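You operate a simulated robot arm through the tools that you are given. There is no shell and no other tool. Be economical: measure what you need, move in short steps, check, and stop when the job is done.

You are at the controls of a simulated robot arm. One attempt, no reset.

JOB
Put one of the dough balls from the wash table on top of the brown carton there.
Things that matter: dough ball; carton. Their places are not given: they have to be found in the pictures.

It is judged by the outcome, as a careful person would: the job done as asked, and still so three seconds after it is handed in. It fails if anything else is knocked over, pushed out of place, dropped, spilled or broken.

ROBOT AND FRAMES
A 6-joint arm with a two-finger parallel gripper, fixed in place. Base frame: the origin is at the foot of the arm, x ahead of it, y to its left, z up; the work surface is at about z = 0.85. Lengths are in m, angles in degrees, forces in N, time in s.
With the tool pointing down near the work surface it reaches from about 0.24 to 0.64 m from the base axis. Its first joint turns from -66.0 to 66.0 degrees. Payload 2.7 kg.
The TCP is the grasp point between the finger pads, 0.023 m short of the fingertips. In the tool frame z runs along the fingers and y along their closing line. The gripper opens to 0.094 m. The fingers are 0.038 m wide and 0.01 m thick; the gripper's body (0.054 by 0.096 m) begins 0.039 m behind the TCP.
Orientation is that of the tool frame in the base frame, as a unit quaternion [w, x, y, z]. With the fingers straight down and closing along the base's y, the tool's x points along the base's -x, its y along +y and its z along -z.

CONTROLS
- The arm moves only by the tool drive_tool. Its argument "deltas" is one flat list of numbers, 7 for each row, row after row: the shift along the tool's x, y, z in m, then the turn, a rotation vector about the tool's x, y, z in degrees, then the gripper command, from -1 (shut) to 1 (fully open), values between in proportion. In form: [tx, ty, tz, rx, ry, rz, hand, tx, ty, tz, rx, ry, rz, hand, ...]. A call has 1 to 8 rows; each row shifts and turns the commanded pose from where the row before left it, along the tool's axes as they then stand. Rows are played at 5 a second. More than 0.05 m and 8.6 degrees between two rows, or a gripper value outside its range, and nothing of the call is played. A pose out of reach is approached as far as the arm can. The call stops where the force on the tool passes 40 N (or 10 N more than at its start, if that is more) or the arm is blocked; 0.2 s more then pass. Each finger travels about 0.045 m/s and halts on what it meets, pressing with about 39 N; the grip force reading is that of the motor and also rises with nothing between the fingers. The clock runs only during rows and for 0.2 s after the last one: add rows that do not move to give the fingers time. It gives the time, the measured TCP pose, the force on the tool (base axes), the opening and the grip force at its end, in the units of the frame above (readings bear some noise), and new pictures: "views" is both (left out), scene, wrist or none.
- Cameras (640 x 400 px; columns grow to the right, rows downward): "scene" is fixed at [0.0565, -0.4187, 1.4102]; the picture's right is [0.89, -0.46, 0.00], its down [-0.22, -0.41, -0.88] and it looks along [0.41, 0.78, -0.47] (base axes); focal length 318 px, centre (320, 200). "wrist" rides on the gripper at [-0.039, 0, -0.044] in the tool frame; the picture's right is [0.00, -1.00, 0.00], its down [0.97, 0.00, -0.24] and it looks along [0.24, 0.00, 0.97] (tool axes); focal length 218 px, centre (320, 200).
- probe_pixels(camera, pixels): there is no depth. For up to 12 entries [column, row, z] of the newest picture of that camera ("zoom" is the newest enlarged one), the place [x, y] in the base frame at which the ray of that pixel passes the height z, good to about 0.002 m, but the place of the scene camera against the robot may be out by one fixed shift of up to 0.012 m in any direction. The clock stands still meanwhile.
- inspect(camera, box): a new picture of the part [left, top, right, bottom] of that camera's present view, enlarged. The clock stands still meanwhile.
- close_job(): hands the job in; it is judged then, once.

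Go step by step. Measure first, check grasps and placings, and put right what went wrong. The budget is 60 turns and 120 pictures, counting those below and the enlarged ones. Unless the task says otherwise, let go and move clear before handing in, and close with one line.

The tools are called after "Call:" by a JSON object that holds its "name" and its "arguments". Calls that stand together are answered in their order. drive_tool: Moves the arm, as the interface text tells. Its arguments: {"type":"object","properties":{"deltas":{"type":"array","items":{"type":"number"}},"views":{"type":"string","enum":["both","scene","wrist","none"]}},"required":["deltas"]} The other tools are called the same way: probe_pixels (camera, pixels) gives the place at which the rays of pixels pass given heights; inspect (camera, box) takes an enlarged picture of a part of a camera's view; close_job () hands the job in.

At the start:

```text
time: 0.0
eef_pos: [0.4678, 0.1357, 1.1422]
tcp_rot: [0.001, -0.001, 1.0, 0.001]
ft_force: [-0.3, 0.0, -0.2]
opening: 0.0937
grasp_force: 0.1
```

scene: 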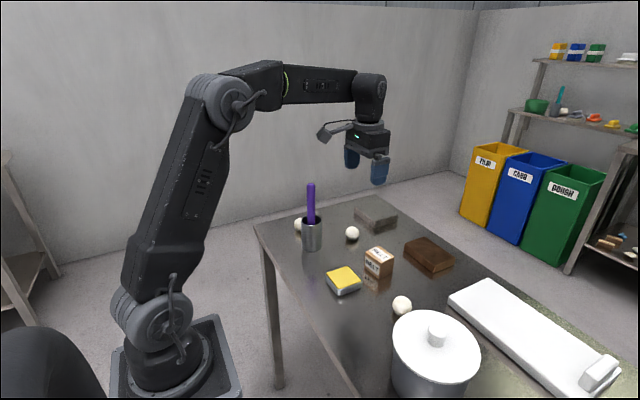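
wrist: 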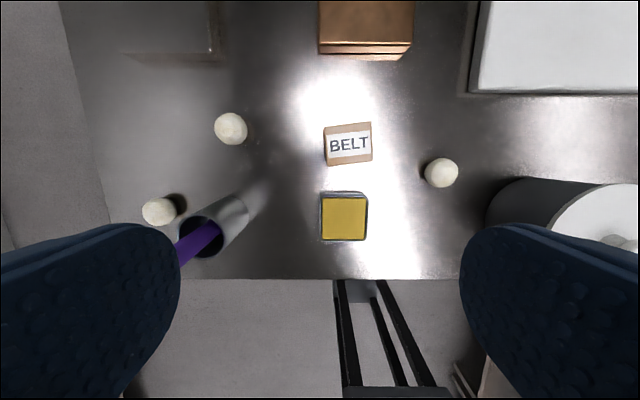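

The pictures show three white balls (wrist 230,129; 160,211; 441,173), a small "BELT" box (348,144) and a brown block (366,30). I'll enlarge to tell which one is the carton.

Call:
{"name": "inspect", "arguments": {"camera": "scene", "box": [280, 190, 480, 315]}}

Call:
{"name": "inspect", "arguments": {"camera": "wrist", "box": [120, 0, 480, 225]}}

Call:
{"name": "probe_pixels", "arguments": {"camera": "wrist", "pixels": [[230, 129, 0.87], [160, 211, 0.87], [441, 173, 0.87], [348, 144, 0.89], [366, 20, 0.89], [344, 217, 0.87], [324, 165, 0.85], [372, 161, 0.85], [319, 54, 0.85], [405, 59, 0.85]]}}

```text
3.20 times, centred on (380, 252) of scene
```

zoom: 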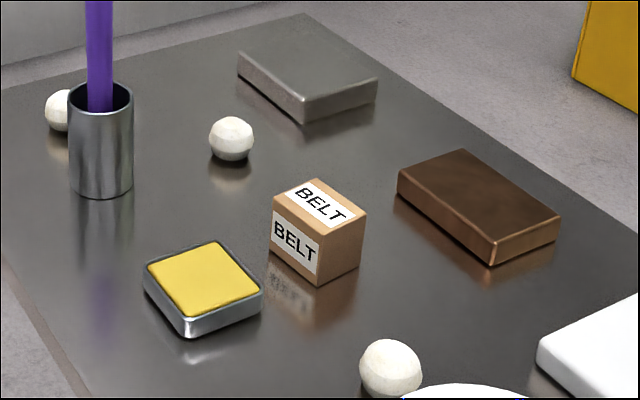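

```text
1.78 times, centred on (300, 112) of wrist
```

zoom: 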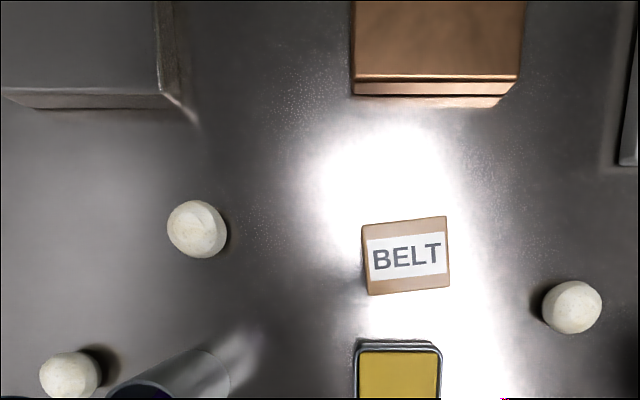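

```text
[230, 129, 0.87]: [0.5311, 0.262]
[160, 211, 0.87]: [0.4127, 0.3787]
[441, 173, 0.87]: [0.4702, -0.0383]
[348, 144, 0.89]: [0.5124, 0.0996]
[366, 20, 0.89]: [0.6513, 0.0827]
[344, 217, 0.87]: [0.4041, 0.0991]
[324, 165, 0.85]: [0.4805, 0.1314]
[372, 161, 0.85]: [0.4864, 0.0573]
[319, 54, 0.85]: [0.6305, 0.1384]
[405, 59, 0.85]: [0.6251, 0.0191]
```

The labelled "BELT" cardboard box at about (0.50, 0.095) is the carton; the darker block is a solid slab. The far ball near (0.53, 0.26) has free space around it, so I'll move above it for a closer look.

Call:
{"name": "drive_tool", "arguments": {"deltas": [-0.0126, 0.0252, 0.0284, 0, 0, 0, 1, -0.0126, 0.0252, 0.0284, 0, 0, 0, 1, -0.0126, 0.0252, 0.0284, 0, 0, 0, 1, -0.0126, 0.0252, 0.0284, 0, 0, 0, 1, -0.0126, 0.0252, 0.0284, 0, 0, 0, 1, 0, 0, 0, 0, 0, 0, 1, 0, 0, 0, 0, 0, 0, 1]}}

```text
time: 1.6
eef_pos: [0.533, 0.2629, 0.9999]
tcp_rot: [0.001, -0.001, 1.0, 0.001]
ft_force: [-0.3, -0.5, 0.1]
opening: 0.094
grasp_force: 0.1
```

scene: 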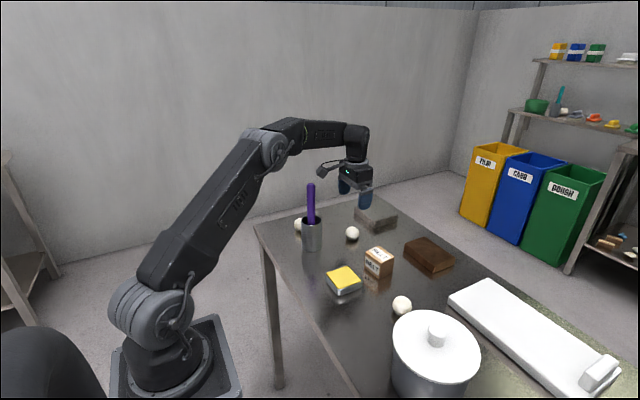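
wrist: 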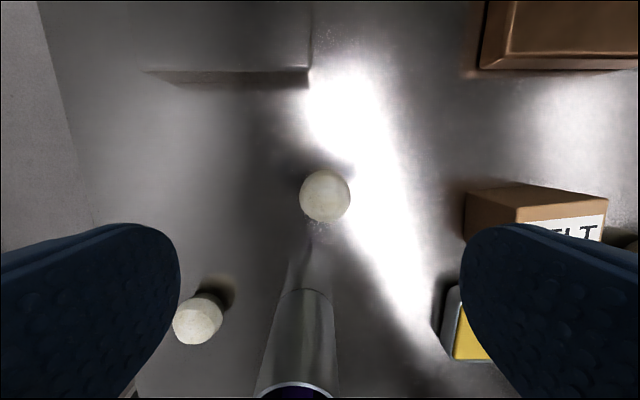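

The ball is at wrist (325,195), about between the fingers; the cup with the purple pen is just behind (295,390). I'll measure the ball, the cup and the carton's corners.

Call:
{"name": "probe_pixels", "arguments": {"camera": "wrist", "pixels": [[325, 195, 0.87], [300, 195, 0.87], [351, 195, 0.87], [325, 221, 0.87], [325, 170, 0.87], [305, 295, 0.85], [295, 385, 0.93], [465, 190, 0.85], [517, 222, 0.9], [517, 222, 0.91], [517, 222, 0.89]]}}

Call:
{"name": "probe_pixels", "arguments": {"camera": "scene", "pixels": [[311, 247, 0.85], [312, 222, 0.92], [311, 185, 1.0], [352, 233, 0.87], [379, 255, 0.89], [378, 247, 0.89], [380, 277, 0.85], [380, 262, 0.89]]}}

Call:
{"name": "inspect", "arguments": {"camera": "scene", "box": [290, 170, 410, 290]}}

Call:
{"name": "inspect", "arguments": {"camera": "wrist", "box": [440, 150, 640, 275]}}

```text
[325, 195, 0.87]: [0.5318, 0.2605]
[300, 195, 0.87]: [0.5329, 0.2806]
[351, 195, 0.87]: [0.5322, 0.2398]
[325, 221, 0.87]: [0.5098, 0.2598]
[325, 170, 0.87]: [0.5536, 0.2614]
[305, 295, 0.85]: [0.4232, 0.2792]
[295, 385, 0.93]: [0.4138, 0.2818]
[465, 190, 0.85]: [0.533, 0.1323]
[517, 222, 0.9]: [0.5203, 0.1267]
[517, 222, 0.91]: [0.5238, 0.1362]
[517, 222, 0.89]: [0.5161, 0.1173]
```

```text
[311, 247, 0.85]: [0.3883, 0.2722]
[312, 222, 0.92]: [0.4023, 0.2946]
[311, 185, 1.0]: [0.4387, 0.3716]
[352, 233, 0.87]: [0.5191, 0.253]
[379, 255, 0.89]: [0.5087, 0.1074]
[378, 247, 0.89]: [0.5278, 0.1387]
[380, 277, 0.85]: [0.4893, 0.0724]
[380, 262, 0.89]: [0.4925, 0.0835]
```

```text
3.33 times, centred on (350, 230) of scene
```

zoom: 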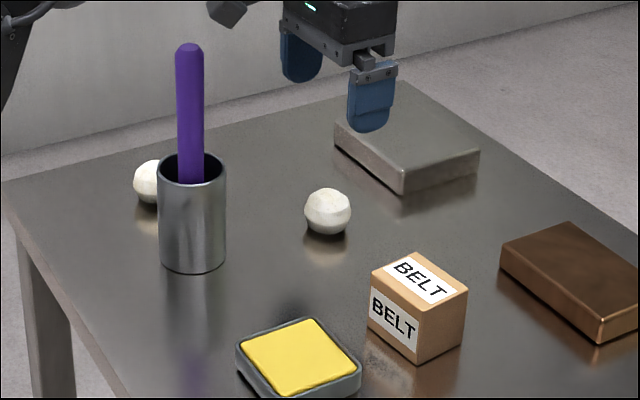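

```text
3.20 times, centred on (540, 212) of wrist
```

zoom: 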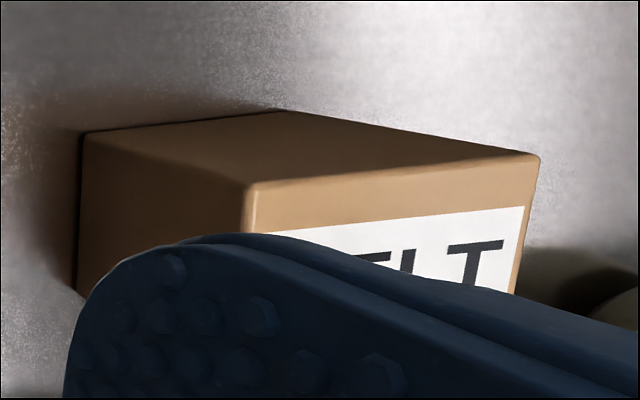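

The ball is about 0.042 across at (0.532, 0.2605); the carton top comes out near z 0.905. The cup is 0.12 m off, so I'll go straight down to z 0.879 with the hand open.

Call:
{"name": "drive_tool", "arguments": {"deltas": [0.0005, -0.0012, 0.04, 0, 0, 0, 1, 0.0005, -0.0012, 0.04, 0, 0, 0, 1, 0, 0, 0.025, 0, 0, 0, 1, 0, 0, 0.016, 0, 0, 0, 1, 0, 0, 0, 0, 0, 0, 1]}}

```text
time: 2.8
eef_pos: [0.532, 0.2616, 0.8804]
tcp_rot: [0.0, 0.0, 1.0, 0.001]
ft_force: [0.4, -0.7, -0.3]
opening: 0.0939
grasp_force: 0.1
```

scene: 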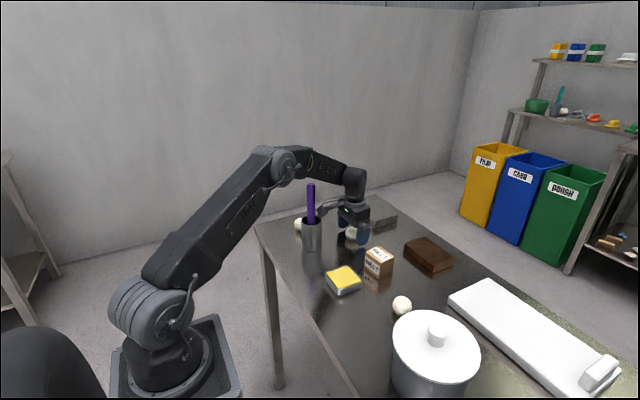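
wrist: 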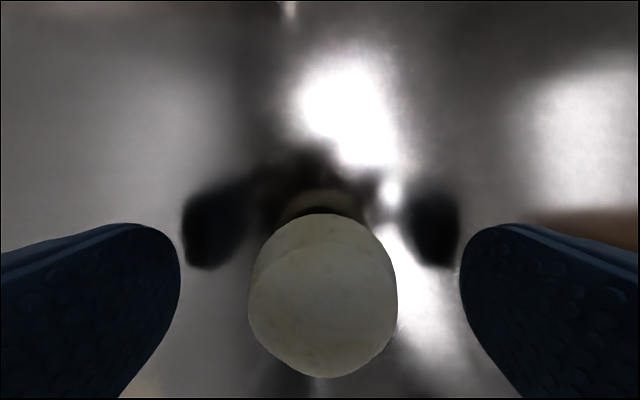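

The ball sits centred between the pads (323,296). I'll close on it.

Call:
{"name": "drive_tool", "arguments": {"deltas": [0, 0, 0, 0, 0, 0, -0.3, 0, 0, 0, 0, 0, 0, -0.3, 0, 0, 0, 0, 0, 0, -0.3, 0, 0, 0, 0, 0, 0, -0.3, 0, 0, 0, 0, 0, 0, -0.3], "views": "wrist"}}

```text
time: 4.0
eef_pos: [0.5324, 0.2618, 0.8819]
tcp_rot: [0.0, -0.001, 1.0, 0.001]
ft_force: [0.5, 0.5, 1.5]
opening: 0.0409
grasp_force: 39.0
```

wrist: 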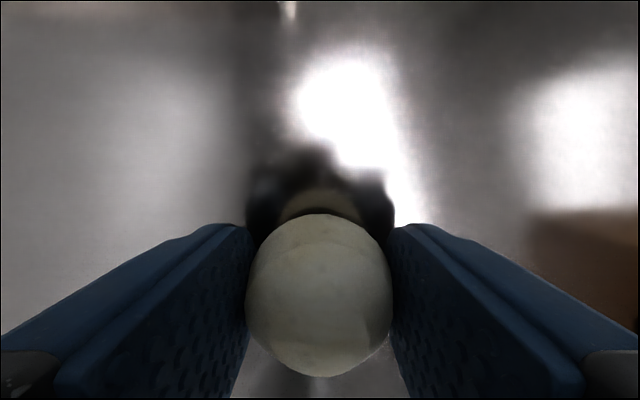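

The ball is held at 0.041 opening with 39 N. I'll lift straight up 0.12 m and check.

Call:
{"name": "drive_tool", "arguments": {"deltas": [0, 0, -0.02, 0, 0, 0, -0.3, 0, 0, -0.03, 0, 0, 0, -0.3, 0, 0, -0.035, 0, 0, 0, -0.3, 0, 0, -0.035, 0, 0, 0, -0.3, 0, 0, 0, 0, 0, 0, -0.3]}}

```text
time: 5.2
eef_pos: [0.5321, 0.2605, 0.9986]
tcp_rot: [0.001, -0.001, 1.0, 0.0]
ft_force: [-0.2, 0.7, -0.3]
opening: 0.041
grasp_force: 39.1
```

scene: 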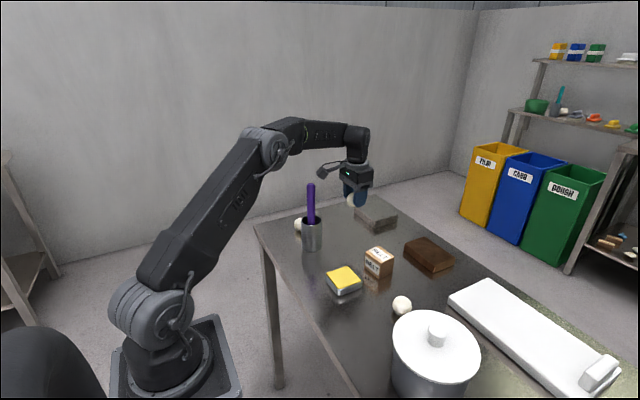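
wrist: 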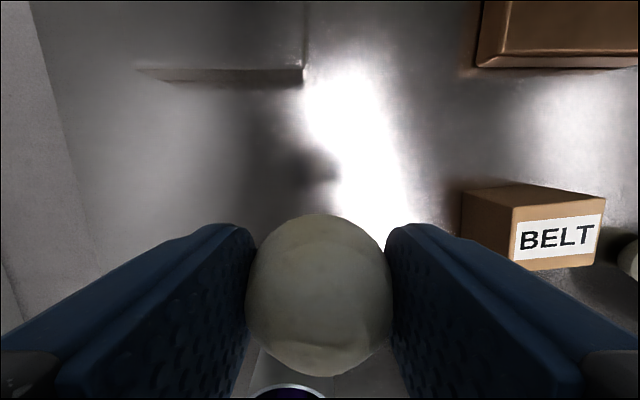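

The ball is lifted and the carton is now fully visible at wrist (555,230). I'll measure its corners.

Call:
{"name": "inspect", "arguments": {"camera": "wrist", "box": [448, 170, 640, 290]}}

```text
3.33 times, centred on (544, 230) of wrist
```

zoom: 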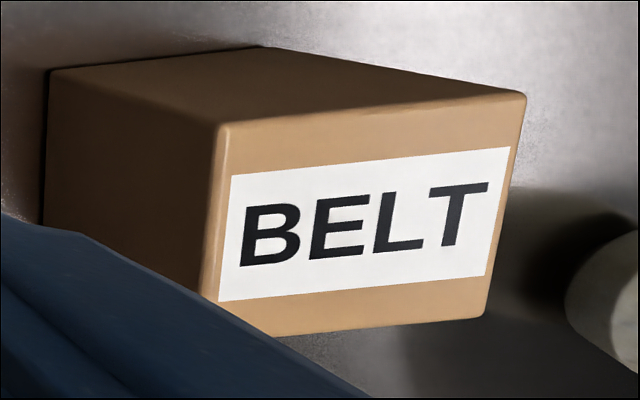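

Call:
{"name": "probe_pixels", "arguments": {"camera": "zoom", "pixels": [[47, 71, 0.85], [265, 47, 0.85], [222, 125, 0.9], [222, 125, 0.905], [222, 125, 0.91], [525, 95, 0.9], [525, 95, 0.905], [525, 95, 0.91], [484, 317, 0.9], [484, 317, 0.905], [362, 223, 0.905], [205, 320, 0.905]]}}

```text
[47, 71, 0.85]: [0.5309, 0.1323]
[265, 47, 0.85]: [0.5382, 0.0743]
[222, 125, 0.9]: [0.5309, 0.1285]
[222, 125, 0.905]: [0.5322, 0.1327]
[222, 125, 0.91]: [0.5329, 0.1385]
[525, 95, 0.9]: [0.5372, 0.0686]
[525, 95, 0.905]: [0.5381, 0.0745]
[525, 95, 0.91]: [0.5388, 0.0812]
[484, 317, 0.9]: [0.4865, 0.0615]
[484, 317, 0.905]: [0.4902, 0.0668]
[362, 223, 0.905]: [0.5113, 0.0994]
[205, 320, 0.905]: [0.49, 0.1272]
```

The carton top is at z 0.905, about 0.058 × 0.048, centred at (0.511, 0.0997). I'll move over it and lower to z 0.948, which leaves about 1 cm under the ball.

Call:
{"name": "drive_tool", "arguments": {"deltas": [0.0053, -0.0402, 0, 0, 0, 0, -0.3, 0.0053, -0.0402, 0, 0, 0, 0, -0.3, 0.0053, -0.0402, 0, 0, 0, 0, -0.3, 0.0053, -0.0402, 0, 0, 0, 0, -0.3, 0, 0, 0.025, 0, 0, 0, -0.3, 0, 0, 0.025, 0, 0, 0, -0.3, 0, 0, 0, 0, 0, 0, -0.3]}}

Call:
{"name": "inspect", "arguments": {"camera": "scene", "box": [330, 190, 430, 290]}}

```text
time: 6.8
eef_pos: [0.5101, 0.0993, 0.9496]
tcp_rot: [0.001, -0.001, 1.0, 0.001]
ft_force: [-0.4, -0.1, -1.4]
opening: 0.0406
grasp_force: 39.5
```

scene: 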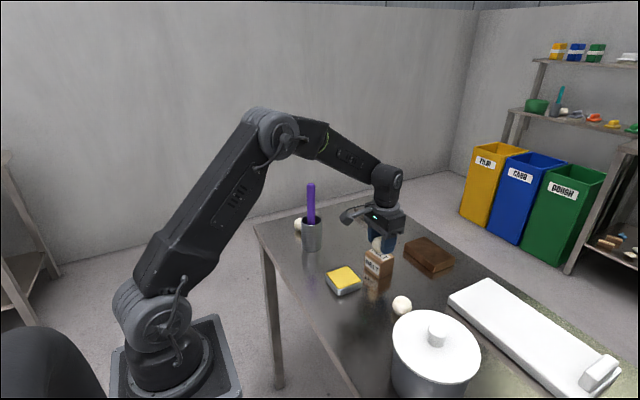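
wrist: 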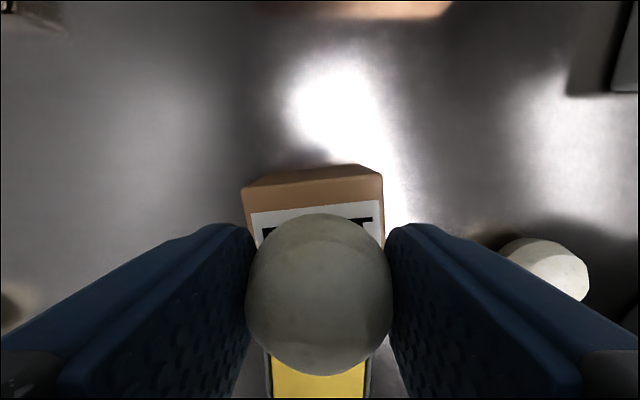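

```text
4.00 times, centred on (380, 240) of scene
```

zoom: 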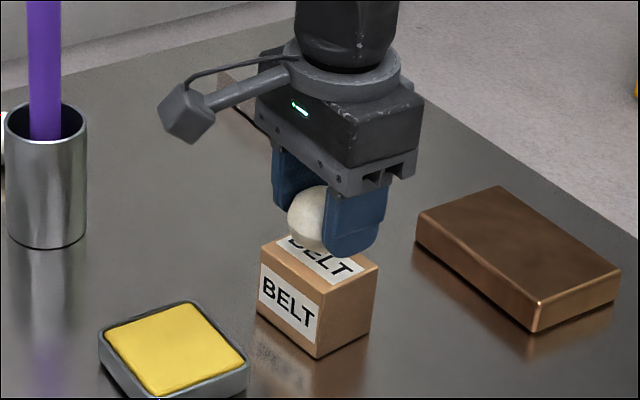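

The ball is over the carton with roughly a centimetre of air. I'll lower it in small steps and watch the force.

Call:
{"name": "drive_tool", "arguments": {"deltas": [0, 0, 0.006, 0, 0, 0, -0.3, 0, 0, 0.003, 0, 0, 0, -0.3, 0, 0, 0.002, 0, 0, 0, -0.3, 0, 0, 0, 0, 0, 0, -0.3], "views": "wrist"}}

Call:
{"name": "inspect", "arguments": {"camera": "scene", "box": [350, 220, 410, 280]}}

```text
time: 7.8
eef_pos: [0.508, 0.0992, 0.9374]
tcp_rot: [0.001, -0.001, 1.0, 0.001]
ft_force: [-0.4, -1.1, -0.4]
opening: 0.0403
grasp_force: 38.6
```

wrist: 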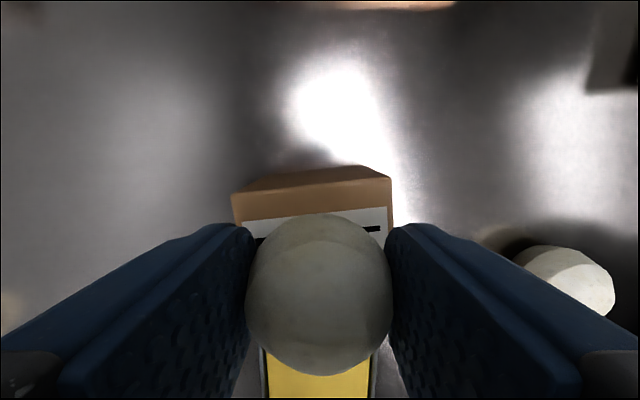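

```text
6.67 times, centred on (380, 250) of scene
```

zoom: 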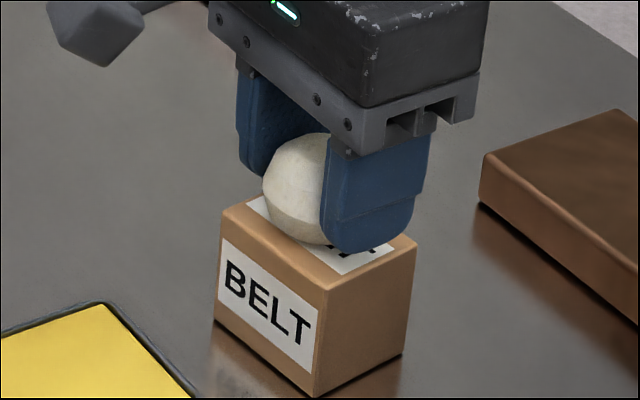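

No contact yet, and x has drifted to 0.508. I'll correct x by +2 mm and go on down 1 mm at a time.

Call:
{"name": "drive_tool", "arguments": {"deltas": [-0.002, 0, 0.001, 0, 0, 0, -0.3, 0, 0, 0.001, 0, 0, 0, -0.3, 0, 0, 0, 0, 0, 0, -0.3], "views": "none"}}

Call:
{"name": "inspect", "arguments": {"camera": "scene", "box": [350, 220, 410, 280]}}

```text
time: 8.6
eef_pos: [0.5121, 0.1002, 0.9368]
tcp_rot: [0.002, -0.001, 1.0, 0.001]
ft_force: [0.5, -0.6, 2.9]
opening: 0.0402
grasp_force: 39.0
```

```text
6.67 times, centred on (380, 250) of scene
```

zoom: 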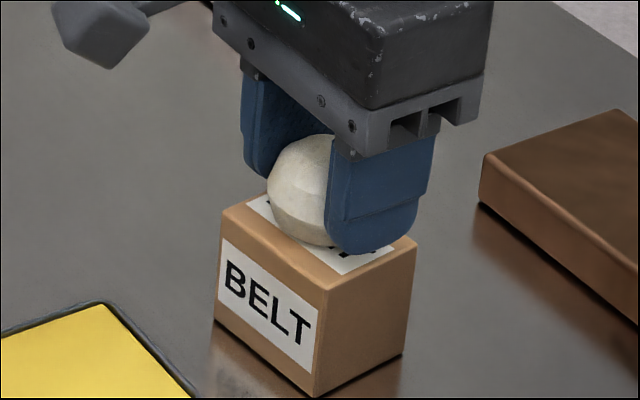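

The upward force of about 3 N suggests the ball is just touching. I'll take one more 0.5 mm step to confirm.

Call:
{"name": "drive_tool", "arguments": {"deltas": [0, 0, 0.0005, 0, 0, 0, -0.3, 0, 0, 0, 0, 0, 0, -0.3], "views": "none"}}

```text
time: 9.2
eef_pos: [0.512, 0.099, 0.9366]
tcp_rot: [0.002, 0.0, 1.0, 0.001]
ft_force: [0.6, -0.6, 5.1]
opening: 0.0403
grasp_force: 39.1
```

The force has risen to 5 N, so the ball is resting on the carton. I'll open slowly, then hold still.

Call:
{"name": "drive_tool", "arguments": {"deltas": [0, 0, 0, 0, 0, 0, -0.12, 0, 0, 0, 0, 0, 0, -0.08, 0, 0, 0, 0, 0, 0, -0.04, 0, 0, 0, 0, 0, 0, 0.0, 0, 0, 0, 0, 0, 0, 0.05, 0, 0, 0, 0, 0, 0, 0.1, 0, 0, 0, 0, 0, 0, 0.1]}}

Call:
{"name": "inspect", "arguments": {"camera": "scene", "box": [350, 220, 410, 280]}}

```text
time: 10.8
eef_pos: [0.5109, 0.0978, 0.9363]
tcp_rot: [0.001, 0.0, 1.0, 0.0]
ft_force: [0.0, -0.6, 0.6]
opening: 0.0517
grasp_force: 0.1
```

scene: 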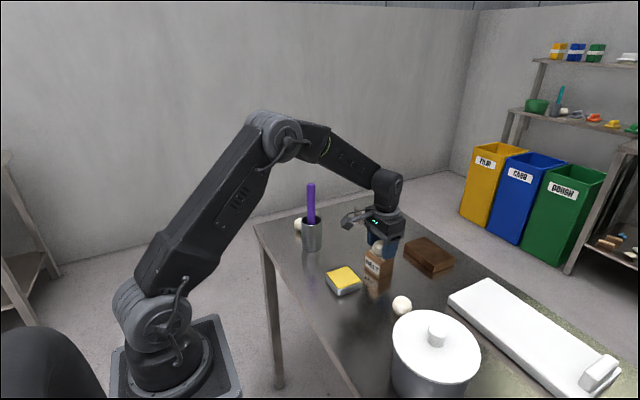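
wrist: 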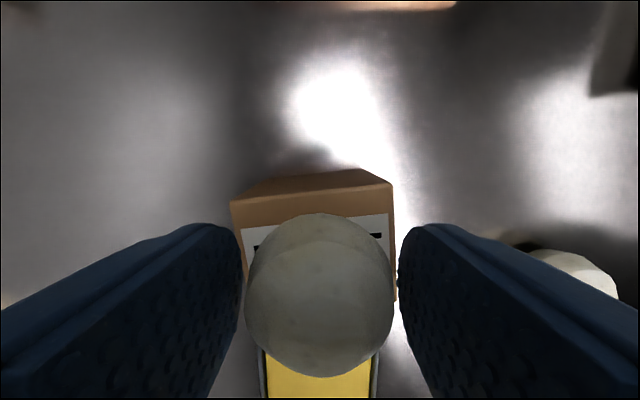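

```text
6.67 times, centred on (380, 250) of scene
```

zoom: 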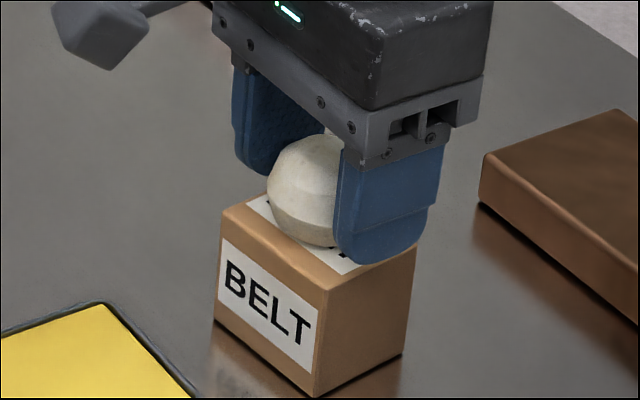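

The ball has not moved and the fingers are clear on both sides. I'll open a little more and rise straight up.

Call:
{"name": "drive_tool", "arguments": {"deltas": [0, 0, 0, 0, 0, 0, 0.4, 0, 0, 0, 0, 0, 0, 0.4, 0, 0, -0.01, 0, 0, 0, 0.4, 0, 0, -0.025, 0, 0, 0, 0.4, 0, 0, -0.035, 0, 0, 0, 0.4, 0, 0, -0.04, 0, 0, 0, 0.4, 0, 0, 0, 0, 0, 0, 0.4, 0, 0, 0, 0, 0, 0, 0.4]}}

Call:
{"name": "inspect", "arguments": {"camera": "scene", "box": [330, 200, 430, 300]}}

```text
time: 12.6
eef_pos: [0.5121, 0.1001, 1.047]
tcp_rot: [0.001, -0.001, 1.0, 0.0]
ft_force: [0.9, 0.5, -0.1]
opening: 0.0658
grasp_force: 0.1
```

scene: 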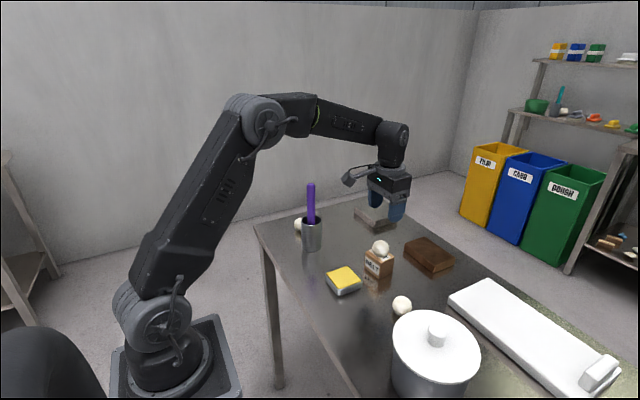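
wrist: 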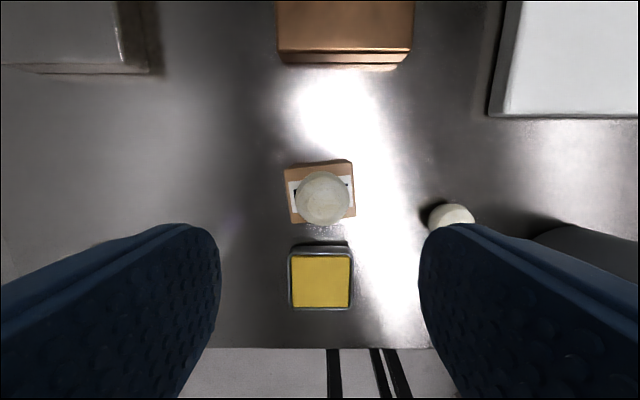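

```text
4.00 times, centred on (380, 250) of scene
```

zoom: 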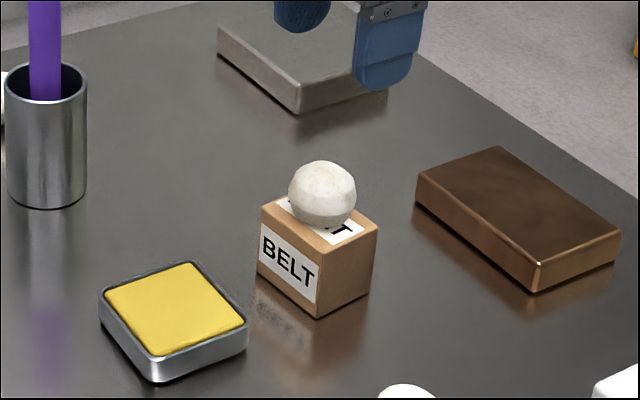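

The ball sits on the carton and everything else is where it was. I'll wait a moment to make sure it isn't creeping.

Call:
{"name": "drive_tool", "arguments": {"deltas": [0, 0, 0, 0, 0, 0, 0.4, 0, 0, 0, 0, 0, 0, 0.4, 0, 0, 0, 0, 0, 0, 0.4, 0, 0, 0, 0, 0, 0, 0.4, 0, 0, 0, 0, 0, 0, 0.4, 0, 0, 0, 0, 0, 0, 0.4, 0, 0, 0, 0, 0, 0, 0.4, 0, 0, 0, 0, 0, 0, 0.4], "views": "none"}}

Call:
{"name": "inspect", "arguments": {"camera": "scene", "box": [330, 200, 430, 300]}}

```text
time: 14.4
eef_pos: [0.5115, 0.1011, 1.0479]
tcp_rot: [0.001, -0.002, 1.0, 0.001]
ft_force: [-0.5, 0.1, -0.6]
opening: 0.0657
grasp_force: 0.0
```

```text
4.00 times, centred on (380, 250) of scene
```

zoom: 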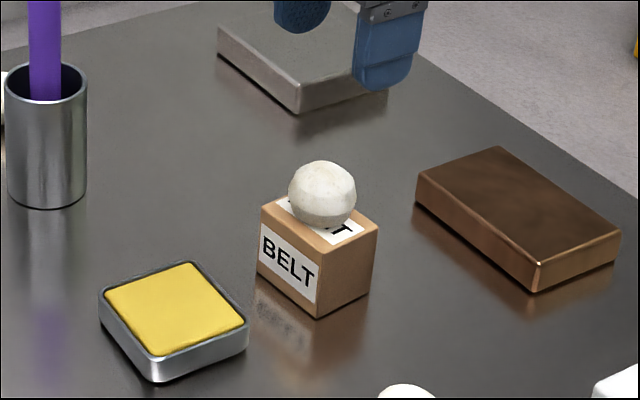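

The ball has stayed still on the carton for nearly two seconds and the gripper is clear, so I'm handing in.

Call:
{"name": "close_job", "arguments": {}}

```text
The job is handed in.
```

One dough ball is resting on top of the brown "BELT" carton, the gripper is clear, and I saw nothing else on the table move.
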